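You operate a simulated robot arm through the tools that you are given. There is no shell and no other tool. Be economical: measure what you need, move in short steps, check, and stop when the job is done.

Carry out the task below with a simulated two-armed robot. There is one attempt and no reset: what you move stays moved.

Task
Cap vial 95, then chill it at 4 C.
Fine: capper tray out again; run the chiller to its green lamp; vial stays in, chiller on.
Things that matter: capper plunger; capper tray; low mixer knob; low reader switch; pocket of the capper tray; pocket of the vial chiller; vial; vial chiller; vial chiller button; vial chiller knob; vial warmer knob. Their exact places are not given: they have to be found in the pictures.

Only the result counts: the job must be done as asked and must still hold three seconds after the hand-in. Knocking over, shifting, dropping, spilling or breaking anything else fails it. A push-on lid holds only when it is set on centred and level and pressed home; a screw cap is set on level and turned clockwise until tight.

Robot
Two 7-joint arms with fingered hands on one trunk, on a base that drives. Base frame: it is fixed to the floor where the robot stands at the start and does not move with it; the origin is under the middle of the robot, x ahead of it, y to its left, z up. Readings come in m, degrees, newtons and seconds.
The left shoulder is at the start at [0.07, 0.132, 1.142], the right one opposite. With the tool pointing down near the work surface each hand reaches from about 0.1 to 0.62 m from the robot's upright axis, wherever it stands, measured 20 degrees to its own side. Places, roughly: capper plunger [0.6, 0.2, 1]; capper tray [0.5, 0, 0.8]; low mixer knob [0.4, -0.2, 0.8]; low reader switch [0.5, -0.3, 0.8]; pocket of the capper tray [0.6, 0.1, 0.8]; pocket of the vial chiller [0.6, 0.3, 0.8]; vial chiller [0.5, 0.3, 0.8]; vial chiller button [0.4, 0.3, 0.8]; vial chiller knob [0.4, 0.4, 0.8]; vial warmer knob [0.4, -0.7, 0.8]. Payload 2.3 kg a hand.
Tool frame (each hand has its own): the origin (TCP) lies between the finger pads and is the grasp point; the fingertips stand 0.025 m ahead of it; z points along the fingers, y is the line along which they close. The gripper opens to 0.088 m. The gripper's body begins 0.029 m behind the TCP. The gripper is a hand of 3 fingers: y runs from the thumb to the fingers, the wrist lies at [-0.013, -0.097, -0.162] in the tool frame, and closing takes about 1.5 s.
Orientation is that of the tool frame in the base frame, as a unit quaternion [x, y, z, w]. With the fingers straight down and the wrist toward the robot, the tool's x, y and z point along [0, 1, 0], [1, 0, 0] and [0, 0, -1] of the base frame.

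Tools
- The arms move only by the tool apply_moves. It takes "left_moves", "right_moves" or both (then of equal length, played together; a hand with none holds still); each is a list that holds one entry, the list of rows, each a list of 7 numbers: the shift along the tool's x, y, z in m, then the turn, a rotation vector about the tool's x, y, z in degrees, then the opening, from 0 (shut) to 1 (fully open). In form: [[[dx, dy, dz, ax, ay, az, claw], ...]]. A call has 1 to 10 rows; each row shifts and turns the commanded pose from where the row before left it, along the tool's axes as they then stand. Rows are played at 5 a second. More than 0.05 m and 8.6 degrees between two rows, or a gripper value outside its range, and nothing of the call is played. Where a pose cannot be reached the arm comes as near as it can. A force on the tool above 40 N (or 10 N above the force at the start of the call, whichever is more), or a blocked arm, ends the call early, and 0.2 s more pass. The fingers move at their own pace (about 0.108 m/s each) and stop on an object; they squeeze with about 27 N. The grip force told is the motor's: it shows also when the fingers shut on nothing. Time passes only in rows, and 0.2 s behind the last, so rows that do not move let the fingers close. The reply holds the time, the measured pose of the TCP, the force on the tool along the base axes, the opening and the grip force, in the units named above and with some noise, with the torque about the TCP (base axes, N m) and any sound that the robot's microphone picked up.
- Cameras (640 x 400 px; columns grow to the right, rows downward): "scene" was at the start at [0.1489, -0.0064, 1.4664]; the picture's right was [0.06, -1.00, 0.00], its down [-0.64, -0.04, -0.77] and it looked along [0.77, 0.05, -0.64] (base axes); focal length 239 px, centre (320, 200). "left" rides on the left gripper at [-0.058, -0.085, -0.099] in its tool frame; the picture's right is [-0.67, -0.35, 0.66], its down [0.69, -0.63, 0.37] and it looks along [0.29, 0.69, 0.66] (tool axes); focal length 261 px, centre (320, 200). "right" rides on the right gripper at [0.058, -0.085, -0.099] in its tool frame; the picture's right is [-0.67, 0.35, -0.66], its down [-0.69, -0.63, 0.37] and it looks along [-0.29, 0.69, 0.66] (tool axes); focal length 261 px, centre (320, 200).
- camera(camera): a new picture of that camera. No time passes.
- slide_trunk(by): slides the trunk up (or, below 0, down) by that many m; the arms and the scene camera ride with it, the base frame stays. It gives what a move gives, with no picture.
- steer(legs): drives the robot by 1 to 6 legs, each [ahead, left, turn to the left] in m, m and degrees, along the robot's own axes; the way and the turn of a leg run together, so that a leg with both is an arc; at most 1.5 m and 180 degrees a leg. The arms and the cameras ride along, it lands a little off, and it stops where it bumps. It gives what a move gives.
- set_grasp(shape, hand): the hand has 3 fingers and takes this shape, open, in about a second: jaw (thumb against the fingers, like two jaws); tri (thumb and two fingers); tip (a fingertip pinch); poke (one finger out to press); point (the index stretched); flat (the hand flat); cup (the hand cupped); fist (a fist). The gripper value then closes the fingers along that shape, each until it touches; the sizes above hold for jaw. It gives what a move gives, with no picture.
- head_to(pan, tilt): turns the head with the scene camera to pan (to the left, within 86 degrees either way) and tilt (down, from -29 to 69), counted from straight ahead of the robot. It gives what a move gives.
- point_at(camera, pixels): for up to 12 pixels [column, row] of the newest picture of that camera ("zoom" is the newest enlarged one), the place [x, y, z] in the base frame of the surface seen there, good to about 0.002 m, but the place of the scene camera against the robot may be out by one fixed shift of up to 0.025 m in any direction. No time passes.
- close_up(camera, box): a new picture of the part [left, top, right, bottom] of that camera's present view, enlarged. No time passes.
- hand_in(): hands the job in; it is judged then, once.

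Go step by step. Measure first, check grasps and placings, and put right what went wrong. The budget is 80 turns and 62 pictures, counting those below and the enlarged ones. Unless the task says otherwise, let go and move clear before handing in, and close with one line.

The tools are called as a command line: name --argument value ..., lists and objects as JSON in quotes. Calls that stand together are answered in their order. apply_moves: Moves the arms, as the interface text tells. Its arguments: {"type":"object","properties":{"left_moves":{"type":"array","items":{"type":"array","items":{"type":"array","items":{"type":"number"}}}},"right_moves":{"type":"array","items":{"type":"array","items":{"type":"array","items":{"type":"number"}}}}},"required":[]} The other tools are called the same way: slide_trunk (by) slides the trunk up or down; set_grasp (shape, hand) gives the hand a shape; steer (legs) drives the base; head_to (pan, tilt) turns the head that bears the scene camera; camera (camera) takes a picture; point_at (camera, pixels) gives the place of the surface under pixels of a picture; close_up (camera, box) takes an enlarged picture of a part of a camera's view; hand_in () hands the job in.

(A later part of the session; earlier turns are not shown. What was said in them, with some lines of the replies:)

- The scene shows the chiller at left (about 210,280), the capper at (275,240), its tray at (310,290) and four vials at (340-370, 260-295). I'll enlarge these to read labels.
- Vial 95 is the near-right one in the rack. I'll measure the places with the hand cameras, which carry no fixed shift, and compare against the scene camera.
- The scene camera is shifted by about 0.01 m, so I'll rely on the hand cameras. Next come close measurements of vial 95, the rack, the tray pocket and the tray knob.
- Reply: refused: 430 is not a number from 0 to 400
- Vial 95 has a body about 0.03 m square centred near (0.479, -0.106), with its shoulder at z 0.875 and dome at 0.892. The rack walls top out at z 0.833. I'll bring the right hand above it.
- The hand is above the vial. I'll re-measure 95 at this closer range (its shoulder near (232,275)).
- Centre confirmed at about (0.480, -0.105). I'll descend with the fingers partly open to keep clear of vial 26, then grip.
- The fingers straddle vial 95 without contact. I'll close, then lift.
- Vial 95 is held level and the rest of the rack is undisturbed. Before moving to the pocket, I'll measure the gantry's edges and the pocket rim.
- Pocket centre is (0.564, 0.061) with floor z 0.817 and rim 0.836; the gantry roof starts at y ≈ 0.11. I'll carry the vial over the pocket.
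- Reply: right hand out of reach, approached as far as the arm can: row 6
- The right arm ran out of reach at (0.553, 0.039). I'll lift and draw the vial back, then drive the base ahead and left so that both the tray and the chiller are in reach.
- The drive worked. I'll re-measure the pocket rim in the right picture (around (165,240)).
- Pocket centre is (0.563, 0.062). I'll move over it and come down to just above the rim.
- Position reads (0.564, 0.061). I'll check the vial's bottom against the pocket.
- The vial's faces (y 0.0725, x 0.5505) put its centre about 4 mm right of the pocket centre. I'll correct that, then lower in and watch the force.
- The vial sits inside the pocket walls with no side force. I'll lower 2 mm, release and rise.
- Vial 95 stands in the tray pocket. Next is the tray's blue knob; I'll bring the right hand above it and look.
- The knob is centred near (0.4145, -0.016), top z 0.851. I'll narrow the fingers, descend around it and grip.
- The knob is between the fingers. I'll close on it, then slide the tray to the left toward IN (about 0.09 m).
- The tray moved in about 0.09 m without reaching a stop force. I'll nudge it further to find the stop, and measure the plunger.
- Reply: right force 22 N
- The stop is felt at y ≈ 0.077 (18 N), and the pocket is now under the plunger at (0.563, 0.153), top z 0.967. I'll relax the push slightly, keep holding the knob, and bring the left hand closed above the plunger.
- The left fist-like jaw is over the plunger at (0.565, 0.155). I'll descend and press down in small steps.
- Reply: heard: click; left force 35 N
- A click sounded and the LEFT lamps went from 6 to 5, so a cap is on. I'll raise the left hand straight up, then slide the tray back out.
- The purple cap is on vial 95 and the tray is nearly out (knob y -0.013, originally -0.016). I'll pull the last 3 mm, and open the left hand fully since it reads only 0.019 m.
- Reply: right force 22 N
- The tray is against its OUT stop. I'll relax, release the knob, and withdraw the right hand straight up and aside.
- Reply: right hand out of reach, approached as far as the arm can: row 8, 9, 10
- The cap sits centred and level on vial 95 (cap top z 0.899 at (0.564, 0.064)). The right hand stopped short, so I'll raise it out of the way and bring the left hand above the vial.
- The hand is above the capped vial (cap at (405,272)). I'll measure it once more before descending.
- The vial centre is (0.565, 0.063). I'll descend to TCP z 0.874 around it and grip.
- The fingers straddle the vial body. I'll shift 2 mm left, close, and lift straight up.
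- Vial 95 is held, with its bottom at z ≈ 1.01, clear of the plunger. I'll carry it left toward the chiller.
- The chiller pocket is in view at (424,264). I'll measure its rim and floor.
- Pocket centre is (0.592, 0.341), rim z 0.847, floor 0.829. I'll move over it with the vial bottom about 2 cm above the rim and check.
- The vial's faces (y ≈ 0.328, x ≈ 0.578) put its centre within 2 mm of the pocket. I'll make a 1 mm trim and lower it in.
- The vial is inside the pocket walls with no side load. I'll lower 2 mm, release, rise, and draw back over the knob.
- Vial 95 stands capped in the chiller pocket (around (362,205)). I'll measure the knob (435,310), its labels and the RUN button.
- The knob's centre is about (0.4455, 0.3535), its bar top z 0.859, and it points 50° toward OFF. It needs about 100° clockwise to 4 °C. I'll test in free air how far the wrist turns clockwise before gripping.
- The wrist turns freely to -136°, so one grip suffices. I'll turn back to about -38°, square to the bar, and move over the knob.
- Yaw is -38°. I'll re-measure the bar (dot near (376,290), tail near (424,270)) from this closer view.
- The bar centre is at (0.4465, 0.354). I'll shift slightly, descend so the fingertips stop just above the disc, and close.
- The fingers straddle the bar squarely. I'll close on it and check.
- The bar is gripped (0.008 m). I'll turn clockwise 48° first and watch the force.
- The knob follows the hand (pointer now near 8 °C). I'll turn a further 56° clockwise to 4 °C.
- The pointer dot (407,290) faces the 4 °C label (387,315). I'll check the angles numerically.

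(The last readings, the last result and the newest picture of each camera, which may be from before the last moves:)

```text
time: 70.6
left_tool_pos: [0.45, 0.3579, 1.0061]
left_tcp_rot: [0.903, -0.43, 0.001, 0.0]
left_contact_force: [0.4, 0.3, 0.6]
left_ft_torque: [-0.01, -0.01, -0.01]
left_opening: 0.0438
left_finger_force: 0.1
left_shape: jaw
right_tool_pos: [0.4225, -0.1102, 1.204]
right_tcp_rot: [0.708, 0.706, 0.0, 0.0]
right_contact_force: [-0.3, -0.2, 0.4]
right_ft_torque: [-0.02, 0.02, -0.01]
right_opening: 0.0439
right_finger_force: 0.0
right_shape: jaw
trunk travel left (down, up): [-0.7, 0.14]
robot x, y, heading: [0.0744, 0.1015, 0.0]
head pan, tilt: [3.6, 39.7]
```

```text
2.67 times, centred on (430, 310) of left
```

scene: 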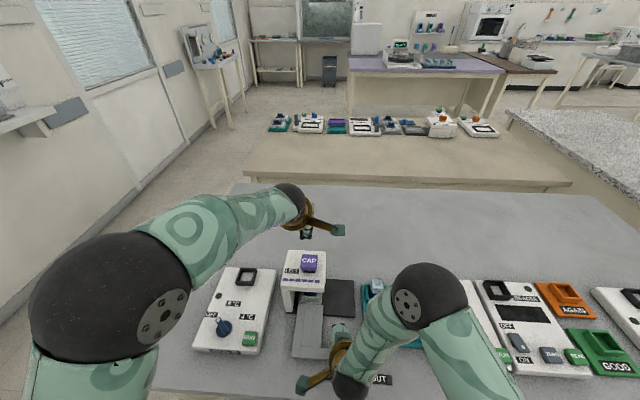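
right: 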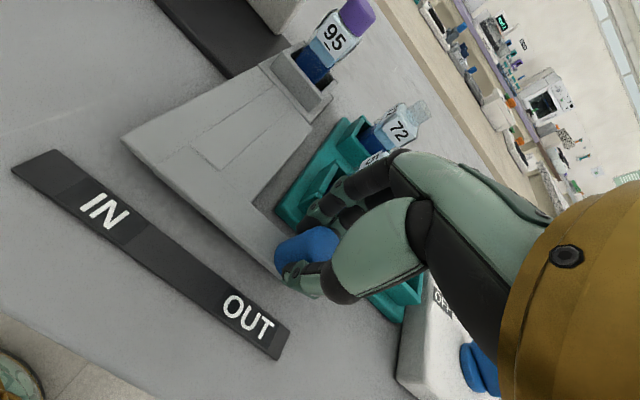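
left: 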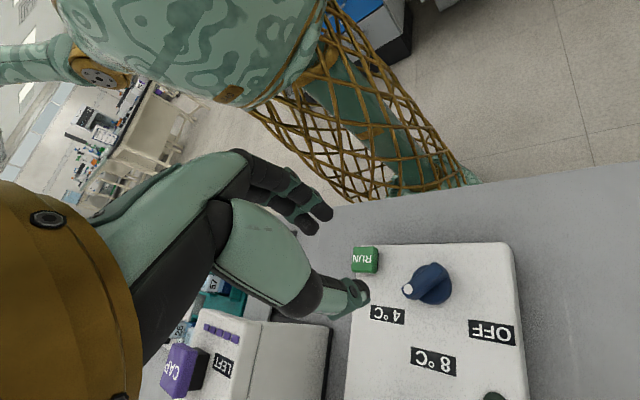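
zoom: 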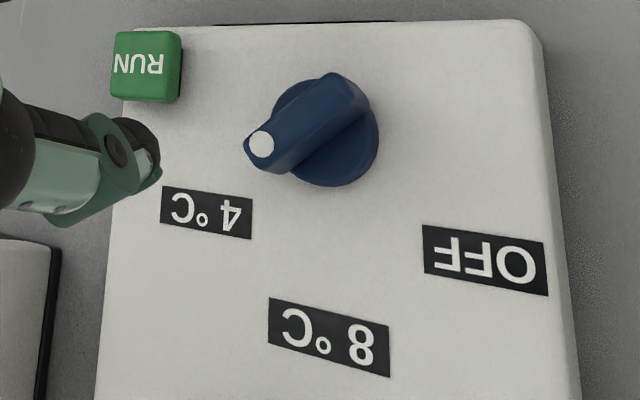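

The labels are symmetric about y 0.357 and the pointer is at about -50°, mirroring its OFF position, so it's set at 4 °C. Next I'll measure RUN's centre and turn the hand back with closed fingers.

point_at --camera "zoom" --pixels '[[118, 36], [176, 36], [168, 96], [116, 92], [145, 65]]'

apply_moves --left_moves '[[[0, 0, 0, 0, 0, -8.5, 0], [0, 0, 0, 0, 0, -8.5, 0], [0, 0, 0, 0, 0, -8.5, 0], [0, 0, 0, 0, 0, -8.5, 0], [0, 0, 0, 0, 0, -8.5, 0], [0, 0, 0, 0, 0, -8.5, 0], [0, 0, 0, 0, 0, -8.5, 0], [0, 0, 0, 0, 0, -8.5, 0], [0, 0, 0, 0, 0, -8.5, 0], [0, 0, 0, 0, 0, -8.5, 0]]]'

apply_moves --left_moves '[[[0, 0, 0, 0, 0, -8.5, 0], [0, 0, 0, 0, 0, -8.5, 0], [0, 0, 0, 0, 0, -8.5, 0], [0, 0, 0, 0, 0, -8.5, 0], [0, 0, 0, 0, 0, -8.5, 0], [0, 0, 0, 0, 0, -8.5, 0], [0, 0, 0, 0, 0, 0, 0]]]'

```text
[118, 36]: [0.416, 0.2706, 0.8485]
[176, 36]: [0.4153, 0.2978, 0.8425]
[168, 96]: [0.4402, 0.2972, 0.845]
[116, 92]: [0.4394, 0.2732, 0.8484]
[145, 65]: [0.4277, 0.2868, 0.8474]
```

```text
time: 72.8
left_tool_pos: [0.4465, 0.3576, 1.0087]
left_tcp_rot: [0.955, 0.295, 0.0, 0.001]
left_contact_force: [0.2, -0.2, 1.3]
left_ft_torque: [0.0, -0.02, 0.02]
left_opening: 0.0
left_finger_force: 26.5
left_shape: jaw
right_tool_pos: [0.4233, -0.1104, 1.2038]
right_tcp_rot: [0.707, 0.707, 0.0, 0.0]
right_contact_force: [-0.4, 0.5, 0.2]
right_ft_torque: [0.0, -0.01, 0.0]
right_opening: 0.0437
right_finger_force: 0.1
right_shape: jaw
trunk travel left (down, up): [-0.7, 0.14]
robot x, y, heading: [0.0777, 0.0997, 0.1]
head pan, tilt: [3.6, 39.7]
```

```text
time: 74.4
left_tool_pos: [0.4484, 0.3587, 1.0068]
left_tcp_rot: [0.736, 0.677, 0.0, 0.002]
left_contact_force: [0.2, 0.5, -0.8]
left_ft_torque: [0.03, -0.02, -0.02]
left_opening: 0.0
left_finger_force: 26.8
left_shape: jaw
right_tool_pos: [0.4228, -0.1095, 1.2041]
right_tcp_rot: [0.707, 0.707, 0.0, -0.001]
right_contact_force: [-0.5, -0.2, -0.1]
right_ft_torque: [0.03, -0.03, -0.02]
right_opening: 0.0442
right_finger_force: 0.0
right_shape: jaw
trunk travel left (down, up): [-0.7, 0.14]
robot x, y, heading: [0.0769, 0.0993, 0.2]
head pan, tilt: [3.6, 39.7]
```

RUN's centre is (0.428, 0.284), top z 0.848. I'll move over it and descend to just above.

apply_moves --left_moves '[[[-0.038, -0.007, 0, 0, 0, 0, 0], [-0.038, -0.007, 0, 0, 0, 0, 0], [0, 0, 0.04, 0, 0, 0, 0], [0, 0, 0.04, 0, 0, 0, 0], [0, 0, 0.03, 0, 0, 0, 0], [0, 0, 0.01, 0, 0, 0, 0], [0, 0, 0, 0, 0, 0, 0]]]'

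camera --camera "left"

```text
time: 76.0
left_tool_pos: [0.4267, 0.2827, 0.889]
left_tcp_rot: [0.737, 0.676, -0.001, 0.001]
left_contact_force: [-0.9, -0.1, -0.2]
left_ft_torque: [0.02, 0.01, 0.02]
left_opening: 0.0001
left_finger_force: 26.7
left_shape: jaw
right_tool_pos: [0.4231, -0.109, 1.2041]
right_tcp_rot: [0.707, 0.707, 0.001, 0.0]
right_contact_force: [0.1, -0.1, 0.0]
right_ft_torque: [0.01, -0.01, -0.02]
right_opening: 0.0437
right_finger_force: 0.1
right_shape: jaw
trunk travel left (down, up): [-0.7, 0.14]
robot x, y, heading: [0.0787, 0.1006, 0.1]
head pan, tilt: [3.6, 39.7]
```

```text
10 pictures are left
```

left: 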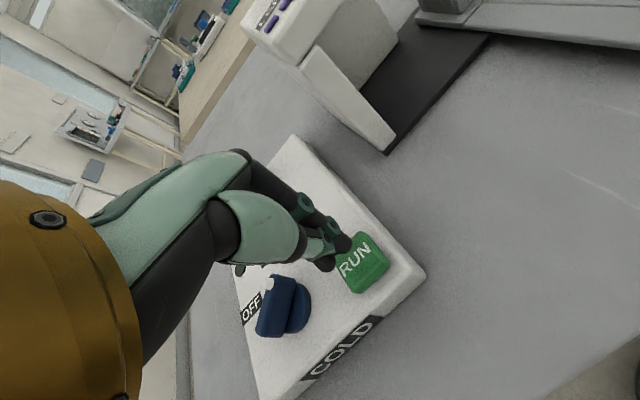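

The hand is over RUN. The knob's look here needs checking before I press, so I'll enlarge it.

close_up --camera "left" --box '[220, 250, 340, 360]'

point_at --camera "left" --pixels '[[269, 284], [265, 325], [275, 305], [285, 285], [298, 318], [308, 295], [262, 335], [290, 280]]'

```text
3.64 times, centred on (280, 305) of left
```

zoom: 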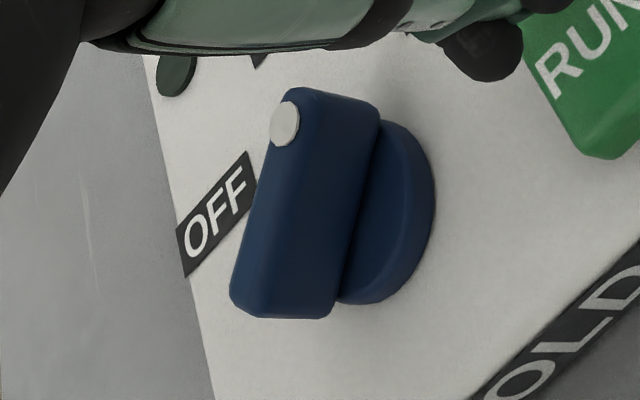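

```text
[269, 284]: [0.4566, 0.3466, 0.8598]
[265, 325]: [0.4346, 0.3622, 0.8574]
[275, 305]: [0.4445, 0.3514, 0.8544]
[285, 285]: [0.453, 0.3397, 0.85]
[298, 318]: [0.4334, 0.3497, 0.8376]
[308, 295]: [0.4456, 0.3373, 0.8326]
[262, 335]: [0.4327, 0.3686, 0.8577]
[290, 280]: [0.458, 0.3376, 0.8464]
```

The dot is still at (0.457, 0.3465), so the knob stays at 4 °C. I'll press RUN now.

apply_moves --left_moves '[[[0, 0, 0.01, 0, 0, 0, 0], [0, 0, 0.005, 0, 0, 0, 0], [0, 0, 0.003, 0, 0, 0, 0], [0, 0, 0.003, 0, 0, 0, 0], [0, 0, 0.002, 0, 0, 0, 0], [0, 0, 0, 0, 0, 0, 0]]]'

```text
time: 77.4
left_tool_pos: [0.426, 0.2829, 0.8665]
left_tcp_rot: [0.737, 0.676, 0.002, 0.002]
left_contact_force: [5.0, 0.8, 17.3]
left_ft_torque: [0.09, -0.12, -0.01]
left_opening: 0.0001
left_finger_force: 27.6
left_shape: jaw
right_tool_pos: [0.4216, -0.1121, 1.2056]
right_tcp_rot: [0.707, 0.707, 0.0, 0.0]
right_contact_force: [0.4, 0.5, 0.3]
right_ft_torque: [-0.02, -0.01, 0.0]
right_opening: 0.0437
right_finger_force: 0.0
right_shape: jaw
trunk travel left (down, up): [-0.7, 0.14]
robot x, y, heading: [0.0781, 0.0993, 0.1]
head pan, tilt: [3.6, 39.7]
heard: click
```

A click was heard at 17 N. I'll rise straight off the button and check the lamp.

apply_moves --left_moves '[[[0, 0, -0.02, 0, 0, 0, 0], [0, 0, -0.04, 0, 0, 0, 0], [0, 0, -0.045, 0, 0, 0, 0], [0, 0, -0.045, 0, 0, 0, 0], [0, 0, -0.045, 0, 0, 0, 0], [0, -0.04, 0, 0, 0, 0, 0], [0, 0, 0, 0, 0, 0, 0]]]'

camera --camera "left"

```text
time: 79.0
left_tool_pos: [0.4287, 0.2819, 1.0245]
left_tcp_rot: [0.737, 0.676, 0.0, 0.001]
left_contact_force: [-0.6, 1.2, 0.0]
left_ft_torque: [-0.02, 0.01, 0.04]
left_opening: 0.0
left_finger_force: 26.9
left_shape: jaw
left hand out of reach, approached as far as the arm can: row 5, 6
right_tool_pos: [0.4229, -0.111, 1.2039]
right_tcp_rot: [0.707, 0.707, 0.0, 0.0]
right_contact_force: [-0.4, 1.0, -0.4]
right_ft_torque: [0.01, 0.0, 0.0]
right_opening: 0.0436
right_finger_force: 0.1
right_shape: jaw
trunk travel left (down, up): [-0.7, 0.14]
robot x, y, heading: [0.074, 0.0983, 0.1]
head pan, tilt: [3.6, 39.7]
```

```text
8 pictures are left
```

left: 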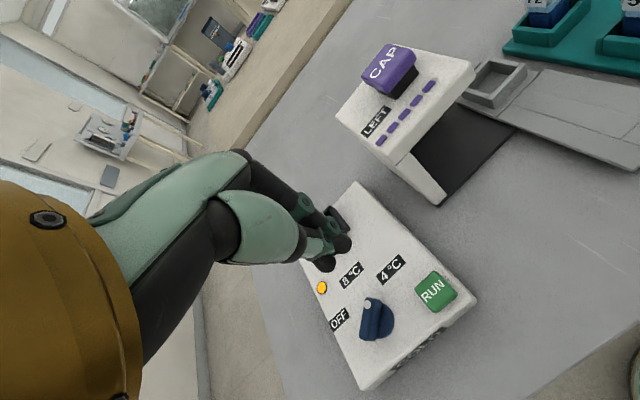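

The lamp is amber at (322,288), so the chiller is running. I'll wait, checking until it turns green.

apply_moves --left_moves '[[[0, 0, 0, 0, 0, 0, 0], [0, 0, 0, 0, 0, 0, 0], [0, 0, 0, 0, 0, 0, 0], [0, 0, 0, 0, 0, 0, 0], [0, 0, 0, 0, 0, 0, 0], [0, 0, 0, 0, 0, 0, 0], [0, 0, 0, 0, 0, 0, 0], [0, 0, 0, 0, 0, 0, 0], [0, 0, 0, 0, 0, 0, 0], [0, 0, 0, 0, 0, 0, 0]]]'

apply_moves --left_moves '[[[0, 0, 0, 0, 0, 0, 0], [0, 0, 0, 0, 0, 0, 0], [0, 0, 0, 0, 0, 0, 0], [0, 0, 0, 0, 0, 0, 0], [0, 0, 0, 0, 0, 0, 0], [0, 0, 0, 0, 0, 0, 0], [0, 0, 0, 0, 0, 0, 0], [0, 0, 0, 0, 0, 0, 0], [0, 0, 0, 0, 0, 0, 0], [0, 0, 0, 0, 0, 0, 0]]]'

camera --camera "left"

```text
time: 81.2
left_tool_pos: [0.4305, 0.2828, 1.0243]
left_tcp_rot: [0.737, 0.676, 0.0, 0.0]
left_contact_force: [0.2, -0.4, 0.2]
left_ft_torque: [-0.03, -0.01, 0.03]
left_opening: 0.0004
left_finger_force: 26.9
left_shape: jaw
right_tool_pos: [0.4231, -0.1089, 1.2034]
right_tcp_rot: [0.707, 0.707, 0.0, 0.0]
right_contact_force: [-0.9, -0.9, 0.1]
right_ft_torque: [0.01, 0.04, 0.0]
right_opening: 0.044
right_finger_force: 0.1
right_shape: jaw
trunk travel left (down, up): [-0.7, 0.14]
robot x, y, heading: [0.0761, 0.1002, -0.0]
head pan, tilt: [3.6, 39.7]
```

```text
time: 83.4
left_tool_pos: [0.4296, 0.2832, 1.0243]
left_tcp_rot: [0.737, 0.676, -0.001, 0.0]
left_contact_force: [-0.3, 0.2, 0.7]
left_ft_torque: [0.01, 0.01, 0.0]
left_opening: 0.0
left_finger_force: 26.9
left_shape: jaw
right_tool_pos: [0.4229, -0.1105, 1.2034]
right_tcp_rot: [0.707, 0.707, 0.0, 0.0]
right_contact_force: [-0.9, 0.4, -0.2]
right_ft_torque: [0.01, 0.02, -0.04]
right_opening: 0.044
right_finger_force: 0.0
right_shape: jaw
trunk travel left (down, up): [-0.7, 0.14]
robot x, y, heading: [0.0797, 0.0964, -0.1]
head pan, tilt: [3.6, 39.7]
```

```text
7 pictures are left
```

left: 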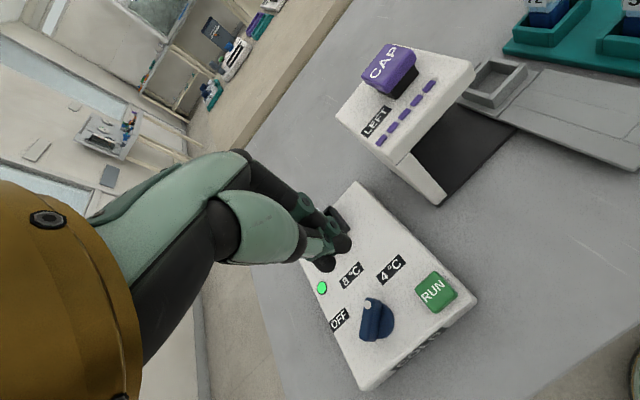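

The lamp is now green. A last scene picture will confirm the vial, tray and rack before I hand in.

close_up --camera "scene" --box '[170, 200, 450, 390]'

```text
2.11 times, centred on (310, 295) of scene
```

zoom: 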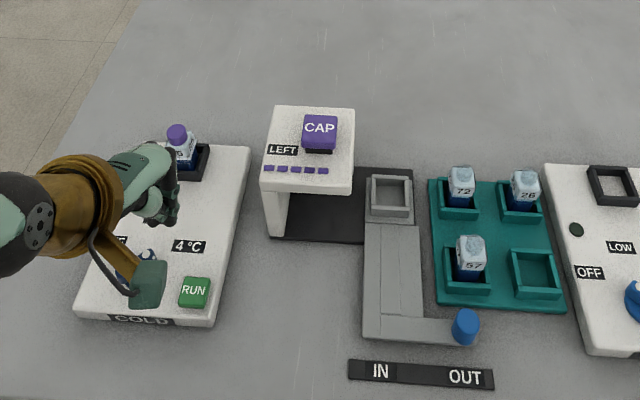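

The picture shows the capped vial in the chiller pocket, the tray out, and the other vials in place. Both hands are clear, so I'm handing in.

hand_in

```text
The job is handed in.
```

Vial 95 is capped and sitting in the chiller, which ran at 4 °C to its green lamp and is still on; the capper tray is back out.
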